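You operate a simulated robot arm through the tools that you are given. There is no shell and no other tool. Be economical: measure what you need, move in short steps, check, and stop when the job is done.

Carry out the task below with a simulated robot arm. There is one attempt and no reset: what you move stays moved.

Task
Grease the slide plate's middle, then run the box lid open and shut.
Fine: it is the feed box lid; use the green brush and the grease tin; put the brush back. Set down upright: green brush. Where these are worked on the way, their far stop is far enough and under half their travel is too little: feed box lid. A coat counts when it lies all over at full strength: go over it till it gets no stronger.

The check looks at the end state, three seconds after you hand in, the way a careful person would. Anything else that was tipped, shoved, dropped, spilled or broken makes it a failure. Lids that push on must go on centred and level and be pressed home; caps that screw on are set level and turned clockwise until they are tight.

Robot
A 7-joint arm with a two-finger parallel gripper, fixed in place. Base frame: the origin is at the foot of the arm, x ahead of it, y to its left, z up; the work surface is at about z = 872. Units: mm, rad, N and s.
With the tool pointing down near the work surface it reaches from about 300 to 700 mm from the base axis. Its first joint turns from -1.152 to 1.152 rad. Payload 1.57 kg.
The TCP is the grasp point between the finger pads, 30 mm short of the fingertips. In the tool frame z runs along the fingers and y along their closing line. The gripper opens to 110 mm. The fingers are 24 mm wide and 12 mm thick; the gripper's body (48 by 112 mm) begins 78 mm behind the TCP.
Orientation is told as [roll, pitch, yaw] about the base's x, y, z axes, in that order, counted from this pose: with the fingers straight down and closing along the base's y, the tool's x points along the base's -x, its y along +y and its z along -z.

Tools
- The arm moves only by the tool play_rows. Its argument "motion" is a list of rows, each a list of 7 numbers: the shift along the tool's x, y, z in mm, then the turn, a rotation vector about the tool's x, y, z in degrees, then the closure, from 0 (fully open) to 1 (shut). In form: [[x, y, z, wx, wy, wz, gripper], ...]. A call has 1 to 20 rows; each row shifts and turns the commanded pose from where the row before left it, along the tool's axes as they then stand. Rows are played at 5 a second. More than 50 mm and 0.15 rad between two rows, or a gripper value outside its range, and nothing of the call is played. Where a pose cannot be reached the arm comes as near as it can. A force on the tool above 40 N (or 10 N above the force at the start of the call, whichever is more), or a blocked arm, ends the call early, and 0.2 s more pass. The fingers move at their own pace (about 108 mm/s each) and stop on an object; they squeeze with about 42 N. The grip force told is the motor's: it shows also when the fingers shut on nothing. Time passes only in rows, and 0.2 s behind the last, so rows that do not move let the fingers close. The reply holds the time, the measured pose of the TCP, the force on the tool along the base axes, the opening and the grip force, in the units named above and with some noise, with the torque about the TCP (base axes, N m) and any sound that the robot's microphone picked up.
- Cameras (640 x 400 px; columns grow to the right, rows downward): "scene" is fixed at [160.8, -388.2, 1402.8]; the picture's right is [0.82, -0.58, 0.00], its down [-0.33, -0.47, -0.82] and it looks along [0.47, 0.67, -0.57] (base axes); focal length 273 px, centre (320, 200). "wrist" rides on the gripper at [70, 16, -141] in the tool frame; the picture's right is [-0.23, 0.97, 0.00], its down [-0.86, -0.20, -0.48] and it looks along [-0.47, -0.11, 0.88] (tool axes); focal length 222 px, centre (320, 200). There is no depth. A picture from a camera that has moved, and an enlarged one, comes with that camera's place and axes in the base frame and with its lens.
- capture(camera): a new picture of that camera. The clock stands still meanwhile.
- enlarge(camera, box): a new picture of the part [left, top, right, bottom] of that camera's present view, enlarged. The clock stands still meanwhile.
- sign_off(): hands the job in; it is judged then, once.

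Work in short steps. Places have to be worked out from the pictures, the camera data and where the tool is seen: move nearer, look again, correct. Check each grasp and each placing, and mend what went wrong. You have 120 turns and 84 pictures in all, those below and enlarged ones among them. Open the gripper and draw the arm clear of the work before you hand the job in, unless the task says otherwise; then end with one line.

The tools are called after "Emit:" by a JSON object that holds its "op" and its "data". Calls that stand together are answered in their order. play_rows: Moves the arm, as the interface text tells. Its arguments: {"type":"object","properties":{"motion":{"type":"array","items":{"type":"array","items":{"type":"number"}}}},"required":["motion"]} The other tools are called the same way: capture (camera) takes a picture; enlarge (camera, box) takes an enlarged picture of a part of a camera's view; sign_off () hands the job in.

At the start:

```text
t: 0.0
eef_pos: [421.3, 59.6, 1208.7]
orientation: [-0.001, 0.0, -0.001]
ft_force: [0.5, -0.8, -0.8]
wrist_torque: [-0.01, 0.01, -0.02]
opening: 110.0
grip_force: 0.0
```

scene: 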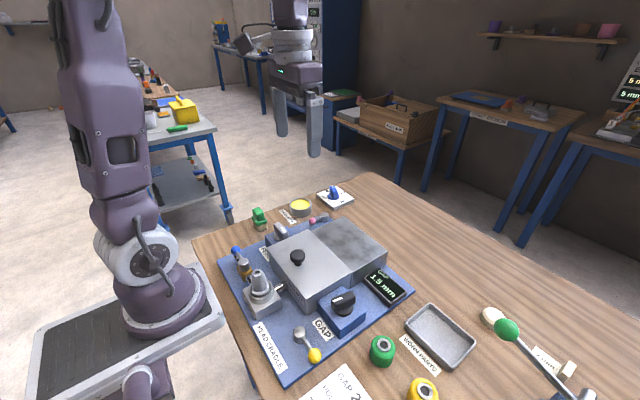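
wrist: 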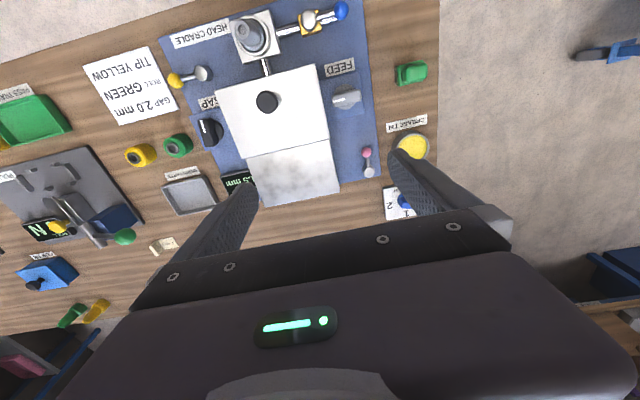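

I start by looking closer at the bench to find the green brush, grease tin, feed box lid and slide plate.

Emit:
{"op": "enlarge", "data": {"camera": "scene", "box": [200, 170, 440, 320]}}

Emit:
{"op": "enlarge", "data": {"camera": "wrist", "box": [140, 0, 460, 200]}}

Emit:
{"op": "enlarge", "data": {"camera": "wrist", "box": [0, 80, 240, 330]}}

```text
2.67 times, centred on (320, 245) of scene
camera zoom: at [160.8, -388.2, 1402.8], right [0.82, -0.58, 0.0], down [-0.33, -0.47, -0.82], along [0.47, 0.67, -0.57], focal length 728 px, centre (320, 80)
```

zoom: 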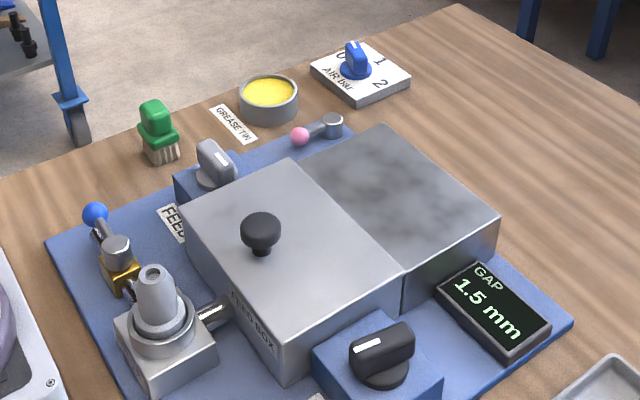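

```text
2.00 times, centred on (300, 100) of wrist
camera zoom: at [351.4, 75.9, 1350.1], right [0.23, 0.97, 0.0], down [0.86, -0.2, 0.48], along [0.47, -0.11, -0.88], focal length 444 px, centre (360, 400)
```

zoom: 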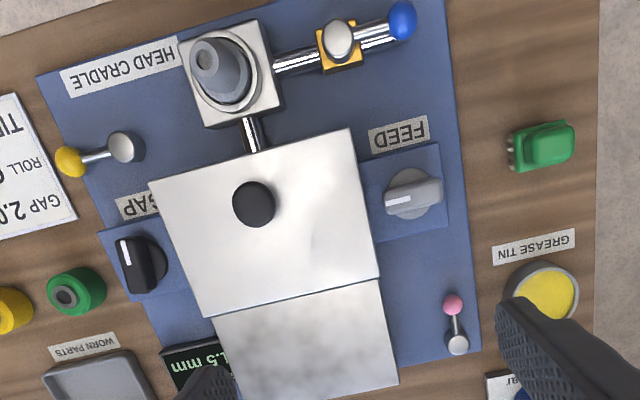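

```text
1.60 times, centred on (120, 205) of wrist
camera zoom: at [351.4, 75.9, 1350.1], right [0.23, 0.97, 0.0], down [0.86, -0.2, 0.48], along [0.47, -0.11, -0.88], focal length 355 px, centre (640, 192)
```

zoom: 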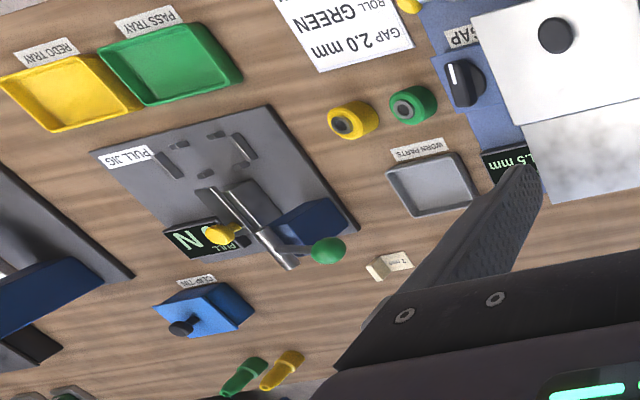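

The green brush stands on its bristles at about (378, 228), the grease tin is at about (515, 234), and the plate is around (490, -11). I move above the brush to look closer.

Emit:
{"op": "play_rows", "data": {"motion": [[8.6, 33.6, 26, 0, 0, 0, 0], [8.6, 33.6, 26, 0, 0, 0, 0], [8.6, 33.6, 26, 0, 0, 0, 0], [8.6, 33.6, 26, 0, 0, 0, 0], [8.6, 33.6, 26, 0, 0, 0, 0], [0, 0, 0, 0, 0, 0, 0]]}}

Emit:
{"op": "capture", "data": {"camera": "wrist"}}

Emit:
{"op": "enlarge", "data": {"camera": "scene", "box": [220, 170, 380, 270]}}

```text
t: 1.4
eef_pos: [379.1, 226.7, 1079.5]
orientation: [0.001, -0.001, 0.001]
ft_force: [-0.6, -0.6, -0.2]
wrist_torque: [-0.03, -0.03, 0.04]
opening: 109.9
grip_force: 0.1
```

```text
78 pictures are left
camera wrist: at [309.1, 242.8, 1221.5], right [0.23, 0.97, 0.0], down [0.85, -0.2, 0.48], along [0.47, -0.11, -0.88], focal length 222 px, centre (320, 200)
```

wrist: 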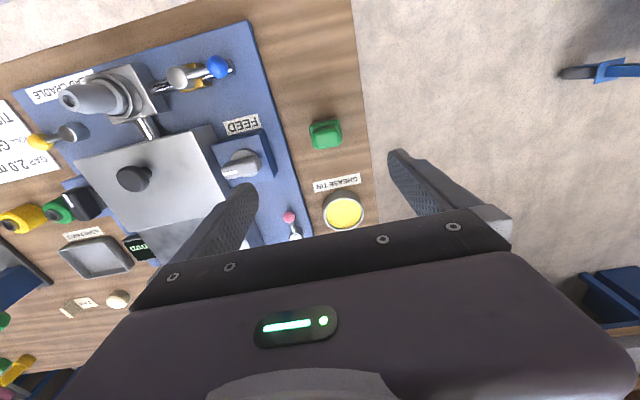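

```text
4.00 times, centred on (300, 220) of scene
camera zoom: at [160.9, -388.1, 1402.8], right [0.82, -0.58, 0.0], down [-0.33, -0.47, -0.82], along [0.47, 0.67, -0.57], focal length 1092 px, centre (400, 120)
```

zoom: 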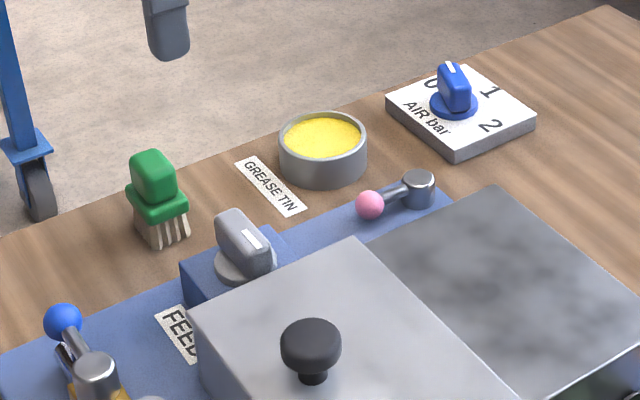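

The brush is near (373, 235). I enlarge it to read its yaw and shape.

Emit:
{"op": "enlarge", "data": {"camera": "wrist", "box": [270, 90, 398, 170]}}

Emit:
{"op": "enlarge", "data": {"camera": "scene", "box": [240, 195, 288, 235]}}

```text
5.00 times, centred on (334, 130) of wrist
camera zoom: at [309.1, 242.8, 1221.5], right [0.23, 0.97, 0.0], down [0.85, -0.2, 0.48], along [0.47, -0.11, -0.88], focal length 1111 px, centre (250, 550)
```

zoom: 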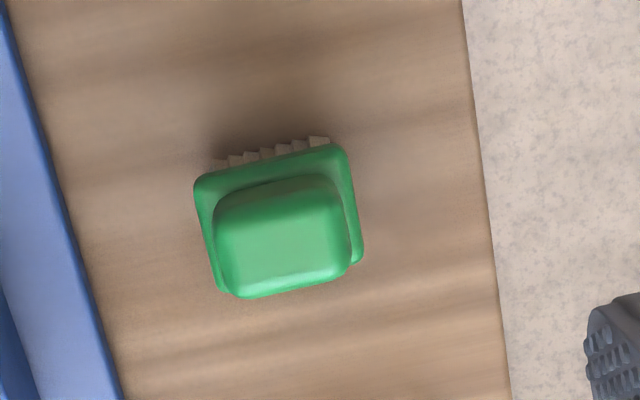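

```text
10.00 times, centred on (264, 215) of scene
camera zoom: at [160.9, -388.1, 1402.8], right [0.82, -0.58, 0.0], down [-0.33, -0.47, -0.82], along [0.47, 0.67, -0.57], focal length 2729 px, centre (880, 50)
```

zoom: 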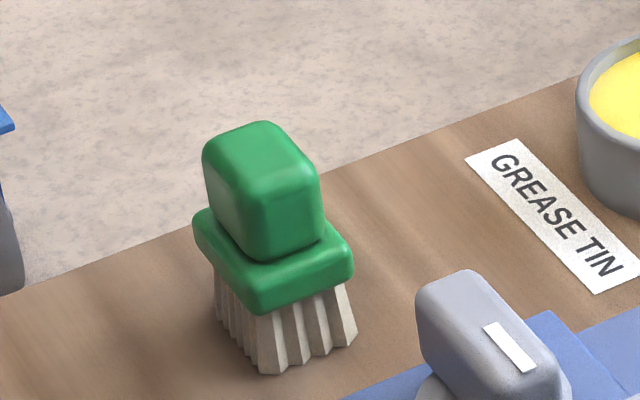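

Brush top is at roughly (378, 235, 925), with its wider side along y. I descend to z≈965 and look to centre.

Emit:
{"op": "play_rows", "data": {"motion": [[0.3, 2.2, 28, 0, 0, 0, 0.3], [0.3, 2.2, 28, 0, 0, 0, 0.3], [0.3, 2.2, 28, 0, 0, 0, 0.3], [0.3, 2.2, 30, 0, 0, 0, 0.3], [0, 0, 0, 0, 0, 0, 0.3]]}}

Emit:
{"op": "capture", "data": {"camera": "wrist"}}

Emit:
{"op": "enlarge", "data": {"camera": "scene", "box": [220, 170, 316, 230]}}

```text
t: 2.6
eef_pos: [379.5, 239.7, 962.8]
orientation: [0.0, -0.001, 0.001]
ft_force: [0.1, -0.4, 0.0]
wrist_torque: [0.02, -0.01, 0.0]
opening: 77.0
grip_force: 0.0
```

```text
74 pictures are left
camera wrist: at [308.5, 254.6, 1104.0], right [0.23, 0.97, 0.0], down [0.86, -0.2, 0.48], along [0.47, -0.11, -0.88], focal length 222 px, centre (320, 200)
```

wrist: 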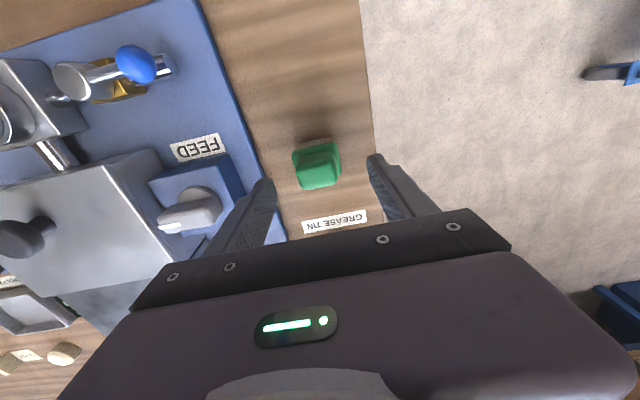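

```text
6.67 times, centred on (268, 200) of scene
camera zoom: at [160.9, -388.1, 1402.8], right [0.82, -0.58, 0.0], down [-0.33, -0.47, -0.82], along [0.47, 0.67, -0.57], focal length 1820 px, centre (667, 200)
```

zoom: 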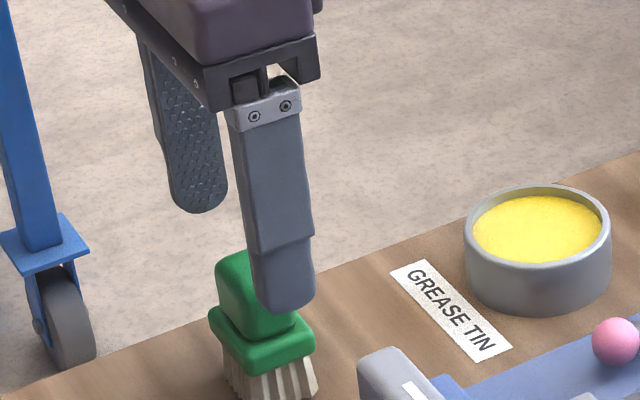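

Brush is centred between fingers. I lower to z≈935 and close.

Emit:
{"op": "play_rows", "data": {"motion": [[0, 0, 14, 0, 0, 0, 0.3], [0, 0, 14, 0, 0, 0, 0.3], [0, 0, 0, 0, 0, 0, 0.3], [0, 0, 0, 0, 0, 0, 0.6], [0, 0, 0, 0, 0, 0, 1], [0, 0, 0, 0, 0, 0, 1], [0, 0, 0, 0, 0, 0, 1]]}}

Emit:
{"op": "enlarge", "data": {"camera": "scene", "box": [220, 170, 316, 230]}}

```text
t: 4.2
eef_pos: [379.3, 238.7, 936.4]
orientation: [0.001, 0.0, 0.001]
ft_force: [-0.9, -0.2, -1.1]
wrist_torque: [-0.04, 0.02, 0.0]
opening: 35.3
grip_force: 42.2
```

```text
6.67 times, centred on (268, 200) of scene
camera zoom: at [160.9, -388.1, 1402.8], right [0.82, -0.58, 0.0], down [-0.33, -0.47, -0.82], along [0.47, 0.67, -0.57], focal length 1820 px, centre (667, 200)
```

zoom: 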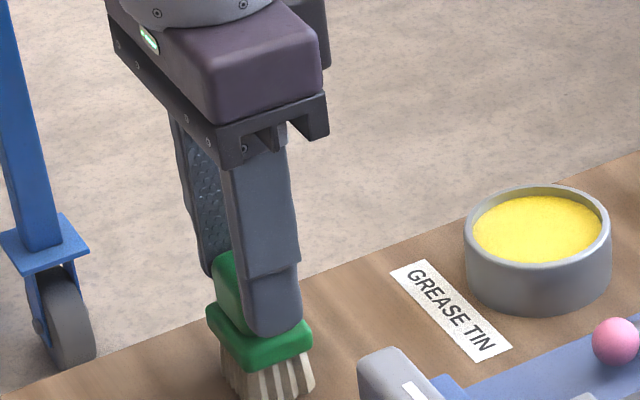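

Firm grasp at 35 mm; bristle bottom is ~64 mm below the TCP. Lift and move over the tin at about (517, 234).

Emit:
{"op": "play_rows", "data": {"motion": [[0, 0, 25, 0, 0, 0, 1], [0, 0, -25, 0, 0, 0, 1], [0, 0, -30, 0, 0, 0, 1], [0, 0, -30, 0, 0, 0, 1], [-34.5, -1, 0, 0, 0, 0, 1], [-34.5, -1, 0, 0, 0, 0, 1], [-34.5, -1, 0, 0, 0, 0, 1], [-34.5, -1, 0, 0, 0, 0, 1], [0, 0, 0, 0, 0, 0, 1]]}}

Emit:
{"op": "capture", "data": {"camera": "wrist"}}

Emit:
{"op": "enlarge", "data": {"camera": "scene", "box": [252, 160, 348, 220]}}

```text
t: 4.5
eef_pos: [381.0, 238.3, 934.6]
orientation: [0.003, -0.004, -0.001]
ft_force: [-4.6, -1.8, 12.6]
wrist_torque: [-0.03, 0.17, 0.01]
opening: 35.2
grip_force: 42.0
stopped in row 1: the force on the tool passed its limit at 133 N (the readings are from after the stop); the commanded pose is now the measured one
```

```text
71 pictures are left
camera wrist: at [309.4, 254.4, 1075.7], right [0.23, 0.97, 0.0], down [0.85, -0.2, 0.48], along [0.47, -0.11, -0.88], focal length 222 px, centre (320, 200)
```

wrist: 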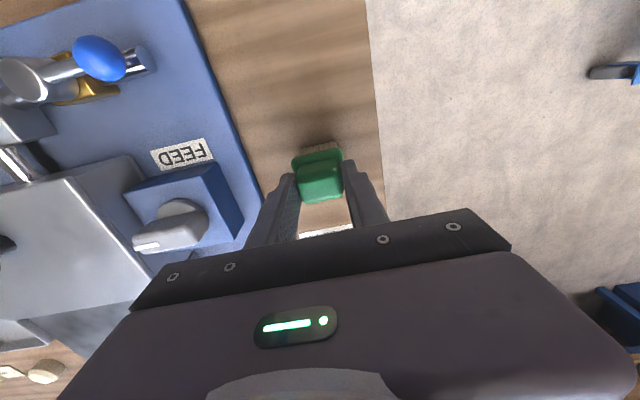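

```text
6.67 times, centred on (300, 190) of scene
camera zoom: at [160.6, -388.3, 1402.8], right [0.82, -0.58, 0.0], down [-0.33, -0.47, -0.82], along [0.47, 0.67, -0.57], focal length 1820 px, centre (453, 267)
```

zoom: 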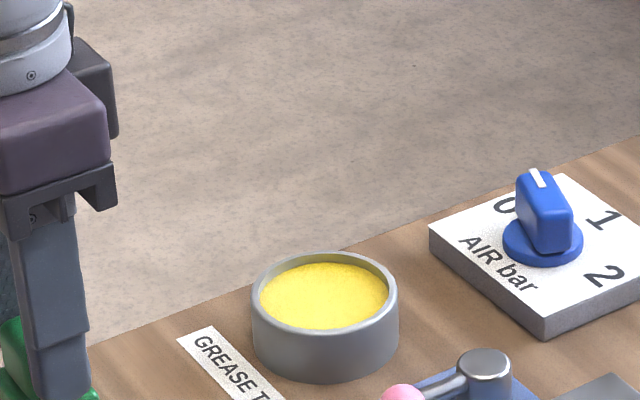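

My first row had the wrong sign and pressed the brush on the table. It seems intact and still held, so I now lift properly and move over the tin.

Emit:
{"op": "play_rows", "data": {"motion": [[0, 0, -15, 0, 0, 0, 1], [0, 0, -20, 0, 0, 0, 1], [0, 0, -20, 0, 0, 0, 1], [-34, -1, 0, 0, 0, 0, 1], [-34, -1, 0, 0, 0, 0, 1], [-34, -1, 0, 0, 0, 0, 1], [-34, -1, 0, 0, 0, 0, 1], [0, 0, 0, 0, 0, 0, 1]]}}

Emit:
{"op": "capture", "data": {"camera": "wrist"}}

Emit:
{"op": "enlarge", "data": {"camera": "scene", "box": [252, 160, 348, 220]}}

```text
t: 6.3
eef_pos: [516.7, 234.6, 989.2]
orientation: [0.003, -0.004, 0.002]
ft_force: [0.5, 0.0, -0.2]
wrist_torque: [-0.01, 0.0, 0.01]
opening: 0.1
grip_force: 22.0
```

```text
69 pictures are left
camera wrist: at [445.4, 252.1, 1130.3], right [0.23, 0.97, 0.0], down [0.85, -0.2, 0.48], along [0.47, -0.11, -0.88], focal length 222 px, centre (320, 200)
```

wrist: 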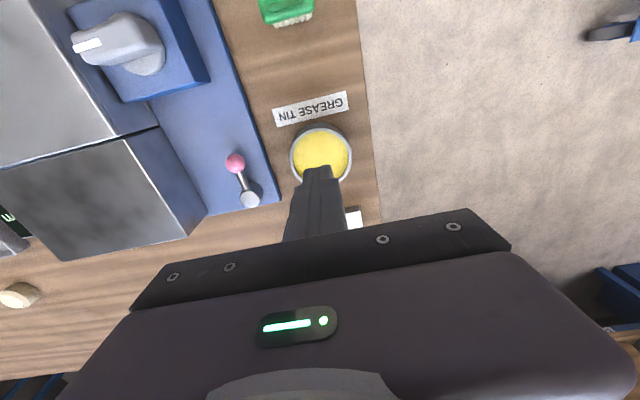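

```text
6.67 times, centred on (300, 190) of scene
camera zoom: at [160.9, -388.2, 1402.8], right [0.82, -0.58, 0.0], down [-0.33, -0.47, -0.82], along [0.47, 0.67, -0.57], focal length 1820 px, centre (453, 267)
```

zoom: 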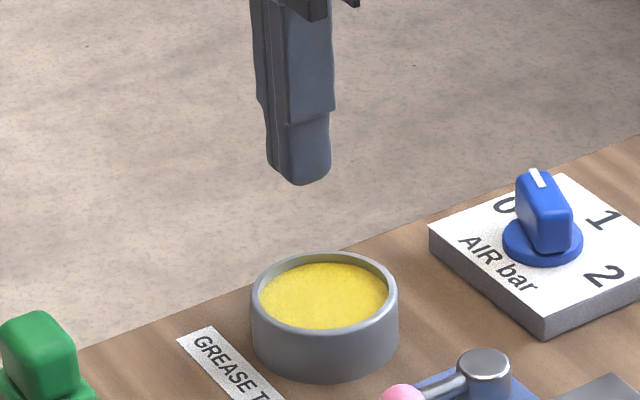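

The brush slipped off and stayed standing. I go back above it and inspect before regrasping lower.

Emit:
{"op": "play_rows", "data": {"motion": [[34, 1, 0, 0, 0, 0, 1], [34, 1, 0, 0, 0, 0, 0.3], [34, 1, 0, 0, 0, 0, 0.3], [34, 1, 0, 0, 0, 0, 0.3], [0, 0, 10, 0, 0, 0, 0.3], [0, 0, 0, 0, 0, 0, 0.3]]}}

Emit:
{"op": "enlarge", "data": {"camera": "wrist", "box": [240, 100, 400, 200]}}

Emit:
{"op": "enlarge", "data": {"camera": "scene", "box": [232, 185, 296, 235]}}

```text
t: 7.7
eef_pos: [379.4, 238.9, 977.0]
orientation: [0.003, -0.003, 0.0]
ft_force: [0.2, -0.6, 0.2]
wrist_torque: [0.02, -0.01, 0.02]
opening: 77.1
grip_force: 0.1
```

```text
4.00 times, centred on (320, 150) of wrist
camera zoom: at [308.8, 254.1, 1119.4], right [0.23, 0.97, 0.0], down [0.85, -0.2, 0.48], along [0.47, -0.11, -0.88], focal length 888 px, centre (320, 400)
```

zoom: 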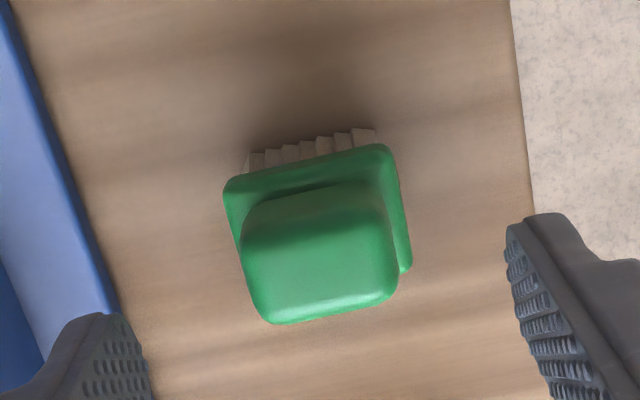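

```text
8.00 times, centred on (264, 210) of scene
camera zoom: at [160.8, -388.2, 1402.8], right [0.82, -0.58, 0.0], down [-0.33, -0.47, -0.82], along [0.47, 0.67, -0.57], focal length 2183 px, centre (768, 120)
```

zoom: 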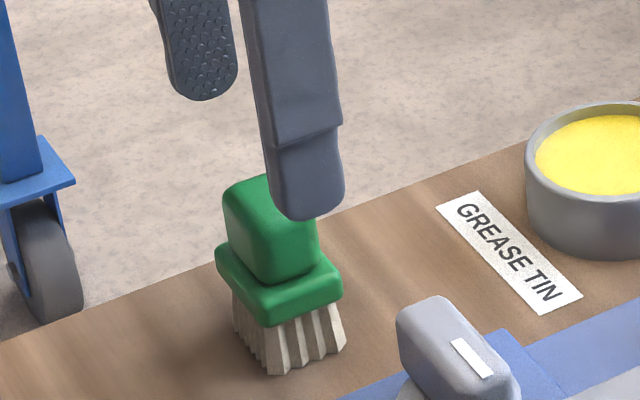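

Brush still upright. I regrasp deeper (TCP z≈920) so the pads close fully on the flange, then lift gently.

Emit:
{"op": "play_rows", "data": {"motion": [[0, -0.5, 20, 0, 0, 0, 0.3], [0, 0, 20, 0, 0, 0, 0.3], [0, 0, 17, 0, 0, 0, 0.3], [0, 0, 0, 0, 0, 0, 0.3], [0, 0, 0, 0, 0, 0, 0.6], [0, 0, 0, 0, 0, 0, 1], [0, 0, 0, 0, 0, 0, 1], [0, 0, 0, 0, 0, 0, 1]]}}

Emit:
{"op": "enlarge", "data": {"camera": "scene", "box": [232, 185, 296, 235]}}

```text
t: 9.5
eef_pos: [380.1, 237.4, 920.3]
orientation: [0.005, -0.003, -0.001]
ft_force: [0.4, -0.2, -0.2]
wrist_torque: [-0.01, 0.0, -0.01]
opening: 44.2
grip_force: 42.1
```

```text
8.00 times, centred on (264, 210) of scene
camera zoom: at [160.9, -388.1, 1402.8], right [0.82, -0.58, 0.0], down [-0.33, -0.47, -0.82], along [0.47, 0.67, -0.57], focal length 2183 px, centre (768, 120)
```

zoom: 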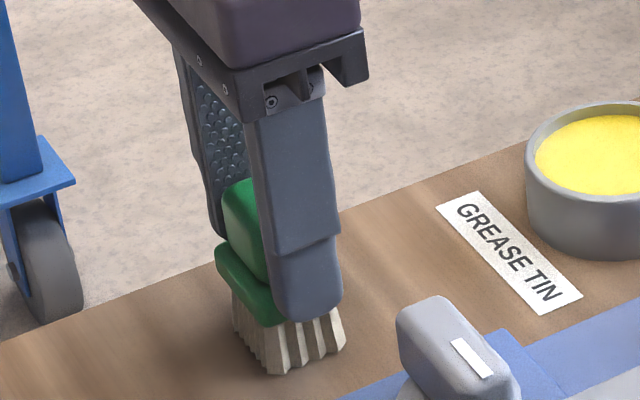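

Held at the 44 mm flange. I lift gently 40 mm and check.

Emit:
{"op": "play_rows", "data": {"motion": [[0, 0, -8, 0, 0, 0, 1], [0, 0, -12, 0, 0, 0, 1], [0, 0, -20, 0, 0, 0, 1], [0, 0, 0, 0, 0, 0, 1]]}}

Emit:
{"op": "enlarge", "data": {"camera": "scene", "box": [232, 185, 296, 235]}}

```text
t: 10.5
eef_pos: [380.1, 238.2, 961.3]
orientation: [0.004, -0.005, 0.001]
ft_force: [-0.1, 0.0, -1.0]
wrist_torque: [-0.01, 0.0, 0.02]
opening: 44.1
grip_force: 42.2
```

```text
8.00 times, centred on (264, 210) of scene
camera zoom: at [160.9, -388.2, 1402.8], right [0.82, -0.58, 0.0], down [-0.33, -0.47, -0.82], along [0.47, 0.67, -0.57], focal length 2183 px, centre (768, 120)
```

zoom: 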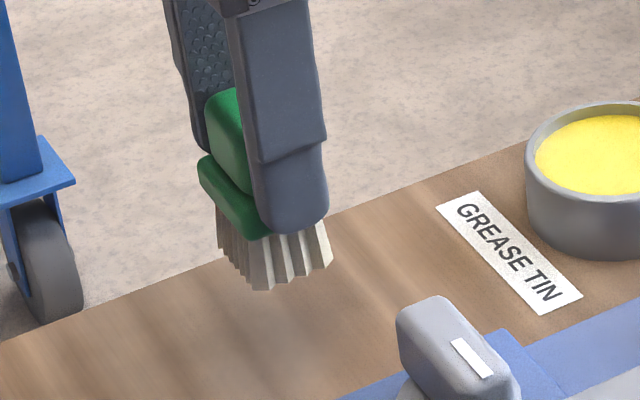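

Held well. Bristle tips are now TCP−48 mm. Move over the tin centre (517, 236) at a safe height.

Emit:
{"op": "play_rows", "data": {"motion": [[0, 0, -12, 0, 0, 0, 1], [-34, -0.3, 0, 0, 0, 0, 1], [-34, -0.3, 0, 0, 0, 0, 1], [-34, -0.3, 0, 0, 0, 0, 1], [-35, -0.3, 0, 0, 0, 0, 1], [0, 0, 0, 0, 0, 0, 1]]}}

Emit:
{"op": "enlarge", "data": {"camera": "wrist", "box": [240, 90, 400, 190]}}

Emit:
{"op": "enlarge", "data": {"camera": "scene", "box": [260, 165, 340, 215]}}

```text
t: 11.9
eef_pos: [517.7, 236.1, 973.6]
orientation: [0.002, -0.002, 0.0]
ft_force: [0.4, -0.1, -0.7]
wrist_torque: [-0.01, 0.03, -0.01]
opening: 44.3
grip_force: 42.1
```

```text
4.00 times, centred on (320, 140) of wrist
camera zoom: at [447.4, 252.1, 1114.7], right [0.23, 0.97, 0.0], down [0.85, -0.2, 0.48], along [0.47, -0.11, -0.88], focal length 888 px, centre (320, 440)
```

zoom: 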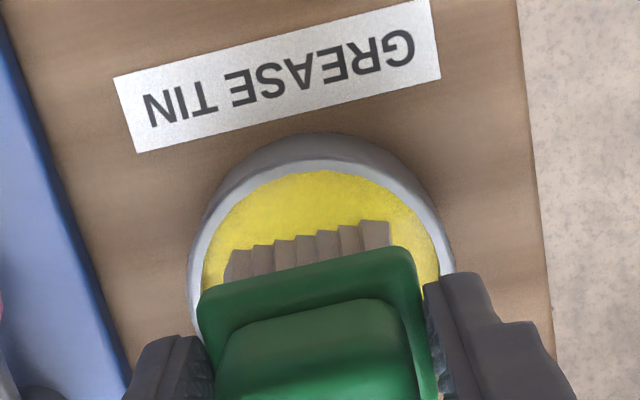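

```text
8.00 times, centred on (300, 190) of scene
camera zoom: at [160.9, -388.2, 1402.8], right [0.82, -0.58, 0.0], down [-0.33, -0.47, -0.82], along [0.47, 0.67, -0.57], focal length 2183 px, centre (480, 280)
```

zoom: 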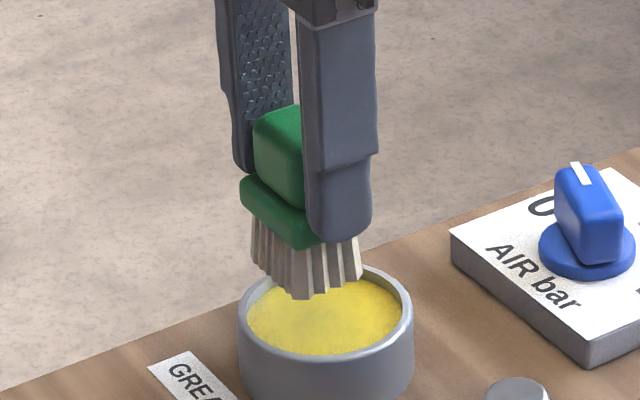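

Bristle bottom is ~925, above the tin. I nudge +2 mm in x and descend to bristle bottom ≈ 897, then look.

Emit:
{"op": "play_rows", "data": {"motion": [[-2, -1, 9, 0, 0, 0, 1], [0, 0, 10, 0, 0, 0, 1], [0, 0, 9, 0, 0, 0, 1], [0, 0, 0, 0, 0, 0, 1]]}}

Emit:
{"op": "enlarge", "data": {"camera": "scene", "box": [260, 165, 340, 215]}}

```text
t: 12.9
eef_pos: [520.4, 236.3, 944.9]
orientation: [0.001, -0.003, 0.0]
ft_force: [0.7, 0.0, -0.7]
wrist_torque: [-0.02, -0.03, -0.03]
opening: 43.8
grip_force: 41.8
```

```text
8.00 times, centred on (300, 190) of scene
camera zoom: at [160.9, -388.1, 1402.8], right [0.82, -0.58, 0.0], down [-0.33, -0.47, -0.82], along [0.47, 0.67, -0.57], focal length 2183 px, centre (480, 280)
```

zoom: 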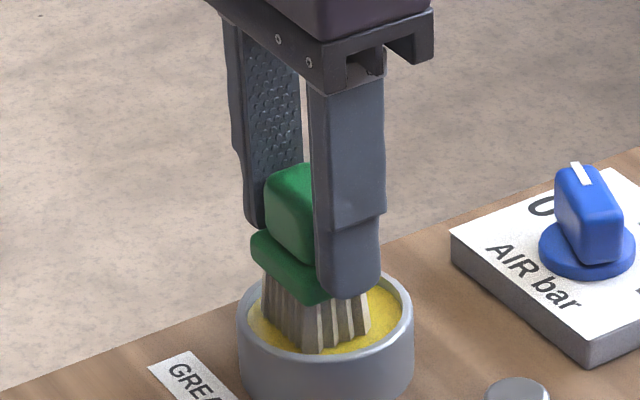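

Near the grease and centred well enough. I lower in 2 mm steps.

Emit:
{"op": "play_rows", "data": {"motion": [[0, 0, 2, 0, 0, 0, 1], [0, 0, 2, 0, 0, 0, 1], [0, 0, 2, 0, 0, 0, 1], [0, 0, 0, 0, 0, 0, 1]]}}

Emit:
{"op": "enlarge", "data": {"camera": "scene", "box": [276, 180, 324, 210]}}

```text
t: 13.6
eef_pos: [521.4, 236.2, 945.5]
orientation: [0.005, -0.01, 0.001]
ft_force: [0.6, 0.0, 6.8]
wrist_torque: [0.04, 0.13, 0.02]
opening: 44.1
grip_force: 42.2
stopped in row 3: the force on the tool passed its limit at 41 N (the readings are from after the stop); the commanded pose is now the measured one
```

```text
13.33 times, centred on (300, 195) of scene
camera zoom: at [160.7, -388.2, 1402.8], right [0.82, -0.58, 0.0], down [-0.33, -0.47, -0.82], along [0.47, 0.67, -0.57], focal length 3639 px, centre (587, 267)
```

zoom: 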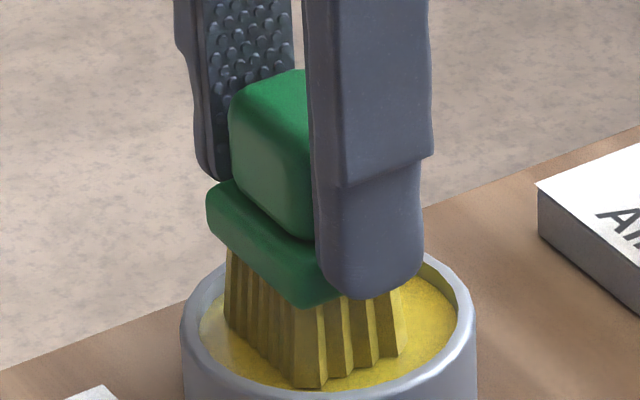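

Bristles turned yellow — loaded. I lift away to z≈1040 and move partway toward the plate to measure it.

Emit:
{"op": "play_rows", "data": {"motion": [[0, 0, -15, 0, 0, 0, 1], [0, 0, -25, 0, 0, 0, 1], [0, 0, -30, 0, 0, 0, 1], [0, 0, -30, 0, 0, 0, 1], [0, -40, 0, 0, 0, 0, 1], [0, -40, 0, 0, 0, 0, 1], [0, -40, 0, 0, 0, 0, 1], [0, 0, 0, 0, 0, 0, 1]]}}

Emit:
{"op": "capture", "data": {"camera": "wrist"}}

Emit:
{"op": "enlarge", "data": {"camera": "scene", "box": [252, 190, 412, 320]}}

```text
t: 15.4
eef_pos: [521.9, 116.6, 1043.6]
orientation: [0.006, -0.01, 0.0]
ft_force: [-0.6, 0.7, -1.1]
wrist_torque: [-0.01, 0.0, -0.03]
opening: 44.2
grip_force: 42.3
```

```text
59 pictures are left
camera wrist: at [449.5, 132.9, 1184.9], right [0.23, 0.97, 0.01], down [0.85, -0.2, 0.48], along [0.47, -0.1, -0.87], focal length 222 px, centre (320, 200)
```

wrist: 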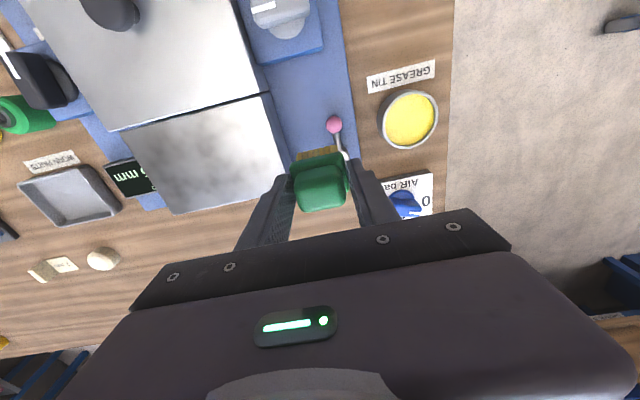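

```text
3.08 times, centred on (332, 255) of scene
camera zoom: at [160.8, -388.2, 1402.8], right [0.82, -0.58, 0.0], down [-0.33, -0.47, -0.82], along [0.47, 0.67, -0.57], focal length 840 px, centre (283, 31)
```

zoom: 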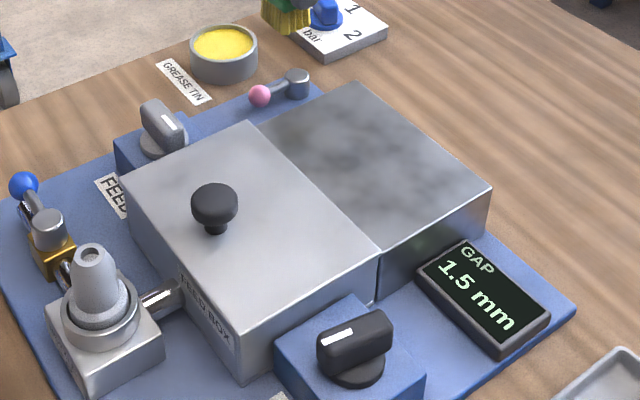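

Plate top estimated x 455–571, y −102…72, z≈917, so its middle is about (513, −15). I move above it, correcting the slight tilt, and hover with bristles ~25 mm above.

Emit:
{"op": "play_rows", "data": {"motion": [[2, -43, 0, 0.34, 0.57, 0, 1], [3, -43, 0, 0, 0, 0, 1], [3, -44, 0, 0, 0, 0, 1], [0, 0, 25, 0, 0, 0, 1], [0, 0, 25, 0, 0, 0, 1], [0, 0, 0, 0, 0, 0, 1]]}}

Emit:
{"op": "capture", "data": {"camera": "wrist"}}

Emit:
{"op": "enlarge", "data": {"camera": "scene", "box": [292, 190, 404, 280]}}

```text
t: 16.8
eef_pos: [513.4, -12.5, 993.3]
orientation: [0.0, 0.002, 0.0]
ft_force: [-0.3, 0.2, -1.2]
wrist_torque: [0.02, -0.02, 0.0]
opening: 44.3
grip_force: 42.1
```

```text
57 pictures are left
camera wrist: at [444.2, 4.0, 1136.2], right [0.23, 0.97, 0.0], down [0.86, -0.2, 0.48], along [0.46, -0.11, -0.88], focal length 222 px, centre (320, 200)
```

wrist: 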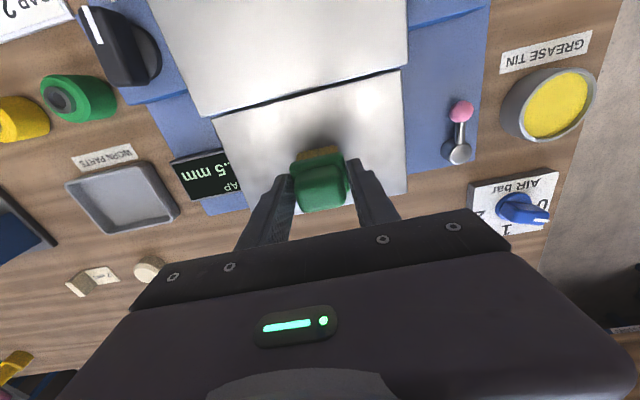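

```text
4.44 times, centred on (348, 235) of scene
camera zoom: at [160.9, -388.2, 1402.8], right [0.82, -0.58, 0.0], down [-0.33, -0.47, -0.82], along [0.47, 0.67, -0.57], focal length 1213 px, centre (196, 44)
```

zoom: 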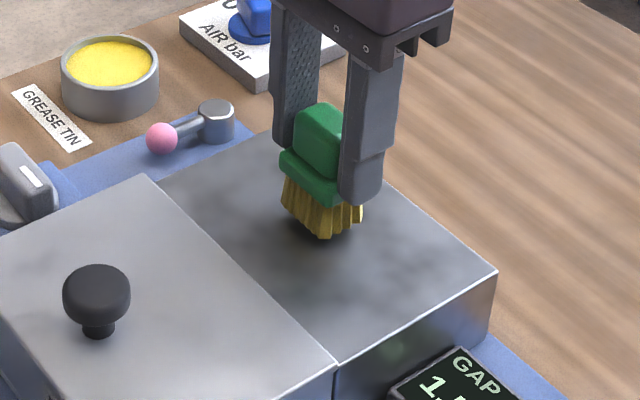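

Brush is above the plate's middle. I descend gently to touch.

Emit:
{"op": "play_rows", "data": {"motion": [[0, 0, 10, 0, 0, 0, 1], [0, 0, 10, 0, 0, 0, 1], [0, 0, 2, 0, 0, 0, 1], [0, 0, 2, 0, 0, 0, 1], [0, 0, 2, 0, 0, 0, 1], [0, 0, 0, 0, 0, 0, 1]]}}

Emit:
{"op": "enlarge", "data": {"camera": "scene", "box": [324, 210, 388, 260]}}

```text
t: 17.4
eef_pos: [515.8, -12.8, 983.0]
orientation: [0.001, -0.008, 0.001]
ft_force: [0.5, 1.0, 2.1]
wrist_torque: [-0.05, -0.02, 0.04]
opening: 44.1
grip_force: 42.1
stopped in row 2: the force on the tool passed its limit at 61 N (the readings are from after the stop); the commanded pose is now the measured one
```

```text
8.00 times, centred on (356, 235) of scene
camera zoom: at [160.8, -388.1, 1402.8], right [0.82, -0.58, 0.0], down [-0.33, -0.47, -0.82], along [0.47, 0.67, -0.57], focal length 2183 px, centre (32, -80)
```

zoom: 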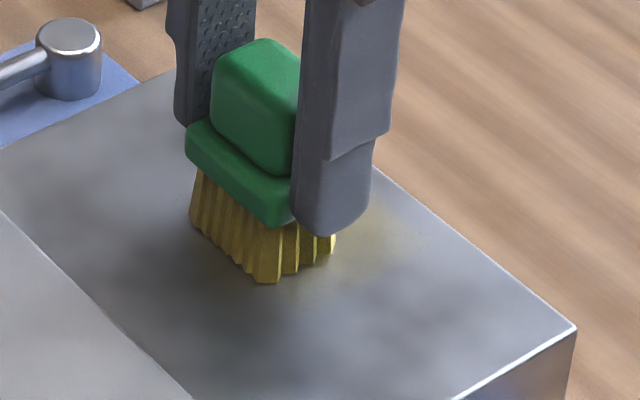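

Contact at TCP z≈983 (so the plate is ~933 and grease is going on). I level the brush, press ~1 mm and stroke ±35 mm along y.

Emit:
{"op": "play_rows", "data": {"motion": [[5, 0, 0, 0, 0.45, 0, 1], [0, 0, 1, 0, 0, 0, 1], [0, 12, 0, 0, 0, 0, 1], [0, 12, 0, 0, 0, 0, 1], [0, 12, 0, 0, 0, 0, 1], [0, -12, 0, 0, 0, 0, 1], [0, -12, 0, 0, 0, 0, 1], [0, -12, 0, 0, 0, 0, 1], [0, -12, 0, 0, 0, 0, 1], [0, -12, 0, 0, 0, 0, 1], [0, -12, 0, 0, 0, 0, 1], [0, 12, 0, 0, 0, 0, 1], [0, 12, 0, 0, 0, 0, 1], [0, 12, 0, 0, 0, 0, 1]]}}

Emit:
{"op": "enlarge", "data": {"camera": "scene", "box": [308, 200, 404, 275]}}

```text
t: 20.2
eef_pos: [512.3, -30.4, 982.9]
orientation: [-0.004, -0.006, -0.001]
ft_force: [-1.5, 0.6, 5.1]
wrist_torque: [0.15, -0.07, 0.01]
opening: 44.0
grip_force: 42.1
stopped in row 14: the force on the tool passed its limit at 42 N (the readings are from after the stop); the commanded pose is now the measured one
```

```text
5.33 times, centred on (356, 238) of scene
camera zoom: at [160.7, -388.1, 1402.8], right [0.82, -0.58, 0.0], down [-0.33, -0.47, -0.82], along [0.47, 0.67, -0.57], focal length 1456 px, centre (128, 0)
```

zoom: 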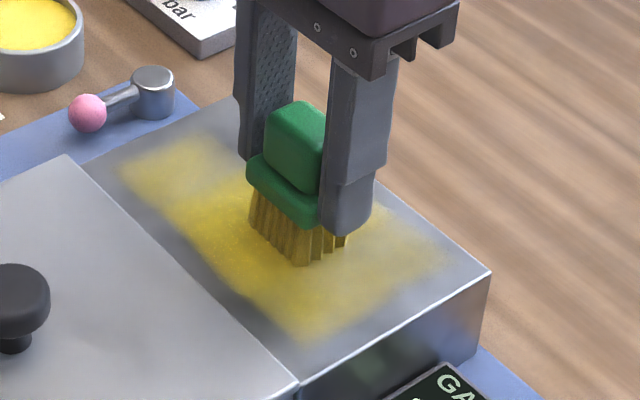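

A yellow coat is forming. I lift and move back for a clear look at its extent.

Emit:
{"op": "play_rows", "data": {"motion": [[0, 0, -25, 0.2, 0.4, 0, 1], [0, 40, -30, 0, 0, 0, 1], [0, 45, 0, 0, 0, 0, 1], [0, 45, 0, 0, 0, 0, 1], [0, 0, 0, 0, 0, 0, 1]]}}

Emit:
{"op": "enlarge", "data": {"camera": "scene", "box": [308, 205, 404, 280]}}

Emit:
{"op": "enlarge", "data": {"camera": "wrist", "box": [90, 80, 330, 230]}}

```text
t: 21.4
eef_pos: [508.0, 103.5, 1036.0]
orientation: [-0.009, 0.003, -0.002]
ft_force: [0.3, -0.4, -0.3]
wrist_torque: [0.02, 0.01, -0.01]
opening: 44.1
grip_force: 41.7
```

```text
5.33 times, centred on (356, 242) of scene
camera zoom: at [160.9, -388.1, 1402.8], right [0.82, -0.58, 0.0], down [-0.33, -0.47, -0.82], along [0.47, 0.67, -0.57], focal length 1456 px, centre (128, -27)
```

zoom: 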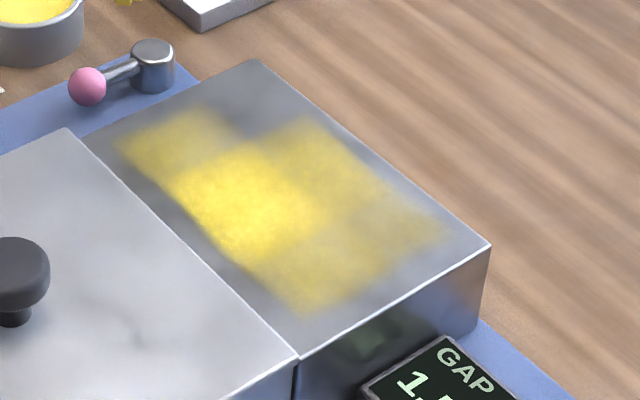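

```text
2.67 times, centred on (210, 155) of wrist
camera zoom: at [437.5, 121.6, 1178.9], right [0.23, 0.97, -0.01], down [0.86, -0.2, 0.48], along [0.46, -0.12, -0.88], focal length 592 px, centre (613, 320)
```

zoom: 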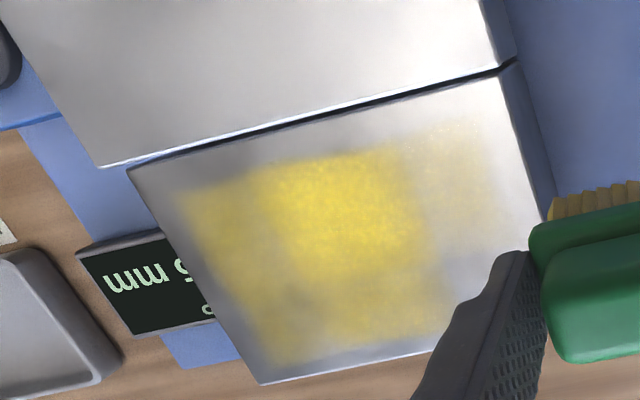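

The grease zone is roughly x 465–553, y −80…56. I'll raster lanes. First level the tool and position over (491, 40) just above contact.

Emit:
{"op": "play_rows", "data": {"motion": [[0, 0, 0, -0.5, -0.15, 0, 1], [8, -32, 0, 0, 0, 0, 1], [8, -32, 0, 0, 0, 0, 1], [0, 0, 24, 0, 0, 0, 1], [0, 0, 22, 0, 0, 0, 1], [0, 0, 0, 0, 0, 0, 1]]}}

```text
t: 22.8
eef_pos: [493.8, 37.2, 987.6]
orientation: [0.001, 0.0, -0.002]
ft_force: [0.0, 0.5, -0.7]
wrist_torque: [-0.01, 0.0, 0.0]
opening: 44.0
grip_force: 41.9
```

Level. Lower to light contact and stroke the near-lid lane, y 40 → −62 and back.

Emit:
{"op": "play_rows", "data": {"motion": [[0, 0, 2, 0, 0, 0, 1], [0, 0, 2, 0, 0, 0, 1], [3, -10, 0, 0, 0, 0, 1], [0, -15, 0, 0, 0, 0, 1], [0, -15, 0, 0, 0, 0, 1], [0, -15, 0, 0, 0, 0, 1], [0, -15, 0, 0, 0, 0, 1], [0, -15, 0, 0, 0, 0, 1], [0, -12, 0, 0, 0, 0, 1], [0, 12, 0, 0, 0, 0, 1], [0, 15, 0, 0, 0, 0, 1], [0, 15, 0, 0, 0, 0, 1], [0, 15, 0, 0, 0, 0, 1], [0, 15, 0, 0, 0, 0, 1], [0, 15, 0, 0, 0, 0, 1], [0, 15, 0, 0, 0, 0, 1]]}}

Emit:
{"op": "enlarge", "data": {"camera": "scene", "box": [308, 205, 404, 280]}}

```text
t: 26.2
eef_pos: [492.0, 43.4, 984.1]
orientation: [0.0, -0.001, -0.002]
ft_force: [0.1, 0.0, -1.5]
wrist_torque: [0.02, -0.04, -0.01]
opening: 44.0
grip_force: 42.2
```

```text
5.33 times, centred on (356, 242) of scene
camera zoom: at [160.9, -388.2, 1402.8], right [0.82, -0.58, 0.0], down [-0.33, -0.47, -0.82], along [0.47, 0.67, -0.57], focal length 1456 px, centre (128, -27)
```

zoom: 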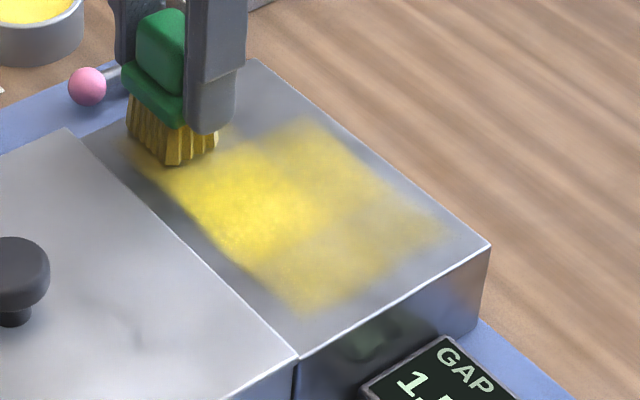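

No contact at 984. I lower 1.5 mm more and check force.

Emit:
{"op": "play_rows", "data": {"motion": [[0, -3, 1, 0, 0, 0, 1], [0, 0, 0.5, 0, 0, 0, 1], [0, 0, 0, 0, 0, 0, 1]]}}

```text
t: 27.0
eef_pos: [491.7, 39.5, 982.7]
orientation: [0.0, -0.001, -0.002]
ft_force: [-0.2, -0.2, -1.4]
wrist_torque: [-0.01, 0.02, -0.03]
opening: 44.2
grip_force: 42.0
```

Still no contact; go down in 0.5 mm steps.

Emit:
{"op": "play_rows", "data": {"motion": [[0, 0, 0.5, 0, 0, 0, 1], [0, 0, 0.5, 0, 0, 0, 1], [0, 0, 0, 0, 0, 0, 1]]}}

```text
t: 27.8
eef_pos: [493.6, 38.2, 982.7]
orientation: [0.0, 0.0, -0.002]
ft_force: [-0.5, -0.5, -0.7]
wrist_torque: [0.01, 0.02, 0.02]
opening: 44.1
grip_force: 41.9
```

Emit:
{"op": "play_rows", "data": {"motion": [[0, 0, 0.5, 0, 0, 0, 1], [0, 0, 0.5, 0, 0, 0, 1], [0, 0, 0.5, 0, 0, 0, 1], [0, 0, 0, 0, 0, 0, 1]]}}

Emit:
{"op": "enlarge", "data": {"camera": "scene", "box": [308, 205, 372, 255]}}

```text
t: 28.8
eef_pos: [492.5, 38.7, 982.8]
orientation: [0.003, -0.002, 0.001]
ft_force: [0.7, 5.0, 12.8]
wrist_torque: [0.07, -0.3, 0.08]
opening: 44.3
grip_force: 42.1
```

```text
8.00 times, centred on (340, 230) of scene
camera zoom: at [160.7, -388.0, 1402.9], right [0.82, -0.58, 0.0], down [-0.33, -0.47, -0.82], along [0.47, 0.67, -0.57], focal length 2183 px, centre (160, -40)
```

zoom: 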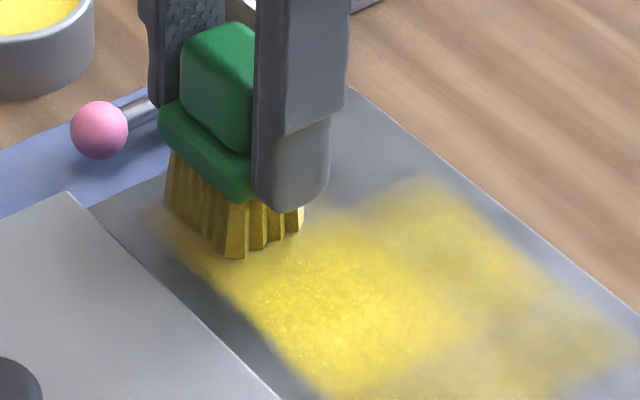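

Contact with ~13 N. Stroke this lane now.

Emit:
{"op": "play_rows", "data": {"motion": [[0, -12, 0, 0, 0, 0, 1], [0, -12, 0, 0, 0, 0, 1], [0, -12, 0, 0, 0, 0, 1], [0, -12, 0, 0, 0, 0, 1], [0, -12, 0, 0, 0, 0, 1], [0, -12, 0, 0, 0, 0, 1], [0, -12, 0, 0, 0, 0, 1], [0, -12, 0, 0, 0, 0, 1], [0, -5, 0, 0, 0, 0, 1], [0, 12, 0, 0, 0, 0, 1], [0, 12, 0, 0, 0, 0, 1], [0, 12, 0, 0, 0, 0, 1], [0, 12, 0, 0, 0, 0, 1], [0, 12, 0, 0, 0, 0, 1], [0, 12, 0, 0, 0, 0, 1], [0, 12, 0, 0, 0, 0, 1], [0, 12, 0, 0, 0, 0, 1], [0, 5, 0, 0, 0, 0, 1]]}}

Emit:
{"op": "enlarge", "data": {"camera": "scene", "box": [308, 205, 404, 280]}}

```text
t: 32.6
eef_pos: [495.7, 37.1, 982.2]
orientation: [0.002, -0.001, -0.001]
ft_force: [-0.8, -10.4, 26.7]
wrist_torque: [-0.37, -0.13, -0.05]
opening: 44.1
grip_force: 42.5
```

```text
5.33 times, centred on (356, 242) of scene
camera zoom: at [160.4, -388.4, 1402.8], right [0.82, -0.58, 0.0], down [-0.33, -0.47, -0.82], along [0.47, 0.67, -0.57], focal length 1456 px, centre (128, -27)
```

zoom: 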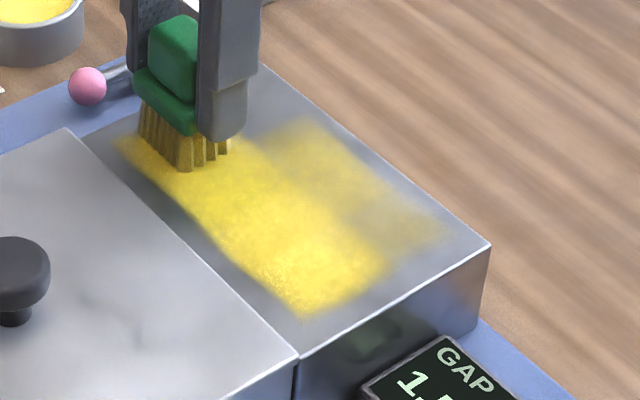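

The near-lid row is bright. Shift in contact to x≈536 and stroke the far lane.

Emit:
{"op": "play_rows", "data": {"motion": [[-10, 0, 0, 0, 0, 0, 1], [-11, 0, 0, 0, 0, 0, 1], [-11, 0, 0, 0, 0, 0, 1], [-10, 0, 0, 0, 0, 0, 1], [0, -12, 0, 0, 0, 0, 1], [0, -12, 0, 0, 0, 0, 1], [0, -12, 0, 0, 0, 0, 1], [0, -12, 0, 0, 0, 0, 1], [0, -12, 0, 0, 0, 0, 1], [0, -12, 0, 0, 0, 0, 1], [0, -12, 0, 0, 0, 0, 1], [0, -12, 0, 0, 0, 0, 1], [0, -5, 0, 0, 0, 0, 1]]}}

Emit:
{"op": "enlarge", "data": {"camera": "scene", "box": [308, 205, 404, 280]}}

```text
t: 35.4
eef_pos: [535.9, -62.9, 982.3]
orientation: [0.0, 0.001, -0.001]
ft_force: [-0.1, -0.1, -0.9]
wrist_torque: [-0.02, 0.01, 0.02]
opening: 44.1
grip_force: 41.7
```

```text
5.33 times, centred on (356, 242) of scene
camera zoom: at [160.9, -388.2, 1402.8], right [0.82, -0.58, 0.0], down [-0.33, -0.47, -0.82], along [0.47, 0.67, -0.57], focal length 1456 px, centre (128, -27)
```

zoom: 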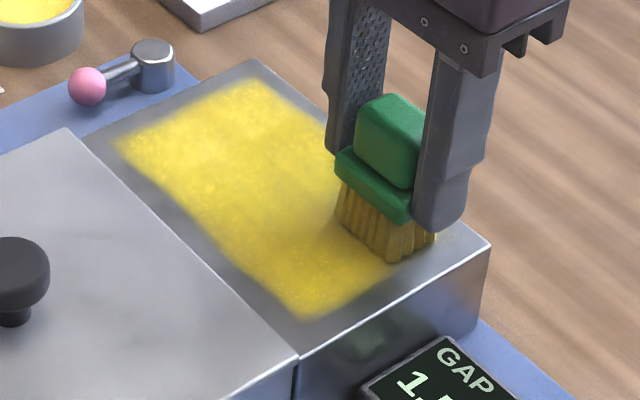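

Good, but contact faded at the end; I press 1 mm more and stroke back.

Emit:
{"op": "play_rows", "data": {"motion": [[0, 0, 0.7, 0, 0, 0, 1], [0, 0, 0.6, 0, 0, 0, 1], [0, -4, 0, 0, 0, 0, 1], [0, 12, 0, 0, 0, 0, 1], [0, 12, 0, 0, 0, 0, 1], [0, 12, 0, 0, 0, 0, 1], [0, 12, 0, 0, 0, 0, 1], [0, 12, 0, 0, 0, 0, 1], [0, 12, 0, 0, 0, 0, 1], [0, 12, 0, 0, 0, 0, 1], [0, 12, 0, 0, 0, 0, 1], [0, 10, 0, 0, 0, 0, 1]]}}

Emit:
{"op": "enlarge", "data": {"camera": "scene", "box": [308, 205, 404, 280]}}

```text
t: 36.7
eef_pos: [536.4, -37.4, 981.0]
orientation: [-0.002, -0.004, -0.002]
ft_force: [-0.7, 1.1, 5.8]
wrist_torque: [0.23, 0.08, 0.04]
opening: 43.9
grip_force: 41.3
stopped in row 6: the force on the tool passed its limit at 42 N (the readings are from after the stop); the commanded pose is now the measured one
```

```text
5.33 times, centred on (356, 242) of scene
camera zoom: at [160.7, -388.1, 1402.8], right [0.82, -0.58, 0.0], down [-0.33, -0.47, -0.82], along [0.47, 0.67, -0.57], focal length 1456 px, centre (128, -27)
```

zoom: 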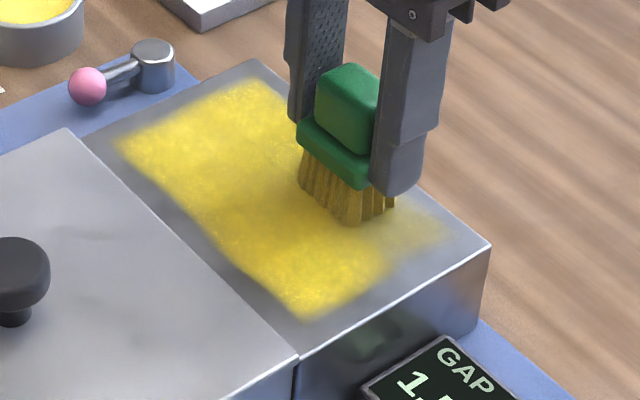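

The corner cell at far x / low y is still faint. I stroke over that corner again with light pressure.

Emit:
{"op": "play_rows", "data": {"motion": [[0, -8, 0, -0.1, 0.2, 0, 1], [0, -10, 0, 0, 0, 0, 1], [0, -10, 0.3, 0, 0, 0, 1], [0, -4, 0.2, 0, 0, 0, 1], [0, 8, 0, 0, 0, 0, 1], [0, 8, 0, 0, 0, 0, 1], [0, -8, 0, 0, 0, 0, 1], [0, -8, 0, 0, 0, 0, 1]]}}

Emit:
{"op": "enlarge", "data": {"camera": "scene", "box": [308, 205, 404, 280]}}

```text
t: 38.5
eef_pos: [536.1, -63.2, 981.7]
orientation: [0.002, -0.006, 0.0]
ft_force: [-1.1, -0.6, 5.1]
wrist_torque: [-0.06, 0.14, 0.01]
opening: 43.9
grip_force: 42.3
stopped in row 8: the force on the tool passed its limit at 43 N (the readings are from after the stop); the commanded pose is now the measured one
```

```text
5.33 times, centred on (356, 242) of scene
camera zoom: at [160.7, -388.2, 1402.8], right [0.82, -0.58, 0.0], down [-0.33, -0.47, -0.82], along [0.47, 0.67, -0.57], focal length 1456 px, centre (128, -27)
```

zoom: 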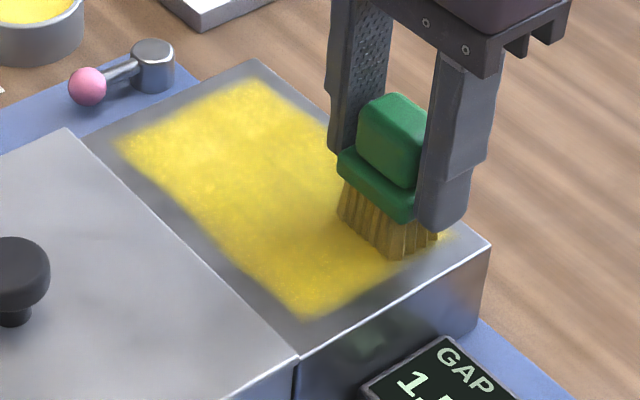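

Lift and go back toward the tin; view the coat on the way.

Emit:
{"op": "play_rows", "data": {"motion": [[0, 0, -25, -0.1, 0.35, 0, 1], [0, 20, -30, 0, 0, 0, 1], [0, 48, 0, 0, 0, 0, 1], [0, 48, 0, 0, 0, 0, 1], [0, 48, 0, 0, 0, 0, 1], [0, 40, 0, 0, 0, 0, 1], [4, 48, 0, 0, 0, 0, 1], [11, 47, 0, 0, 0, 0, 1], [0, 0, 0, 0, 0, 0, 1]]}}

Emit:
{"op": "enlarge", "data": {"camera": "scene", "box": [308, 205, 404, 280]}}

Emit:
{"op": "enlarge", "data": {"camera": "wrist", "box": [0, 60, 360, 260]}}

```text
t: 40.5
eef_pos: [518.9, 236.4, 1033.8]
orientation: [0.004, 0.002, 0.0]
ft_force: [0.0, -0.4, -0.7]
wrist_torque: [-0.03, 0.0, -0.07]
opening: 44.3
grip_force: 42.2
```

```text
5.33 times, centred on (356, 242) of scene
camera zoom: at [160.9, -388.1, 1402.8], right [0.82, -0.58, 0.0], down [-0.33, -0.47, -0.82], along [0.47, 0.67, -0.57], focal length 1456 px, centre (128, -27)
```

zoom: 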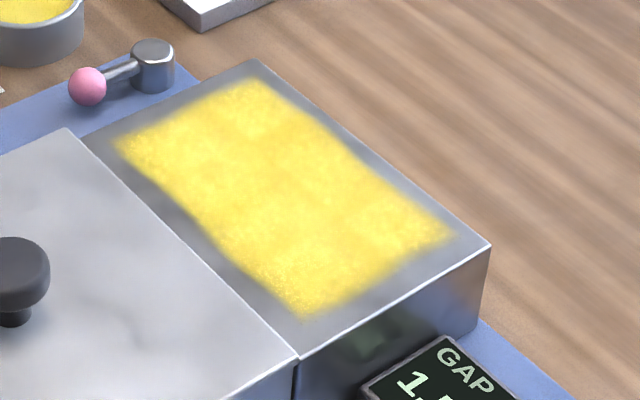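

```text
1.78 times, centred on (180, 160) of wrist
camera zoom: at [448.8, 252.3, 1177.1], right [0.23, 0.97, 0.0], down [0.86, -0.2, 0.48], along [0.46, -0.11, -0.88], focal length 395 px, centre (569, 271)
```

zoom: 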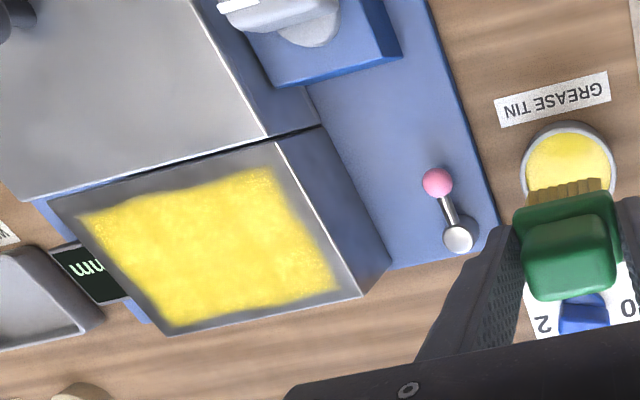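

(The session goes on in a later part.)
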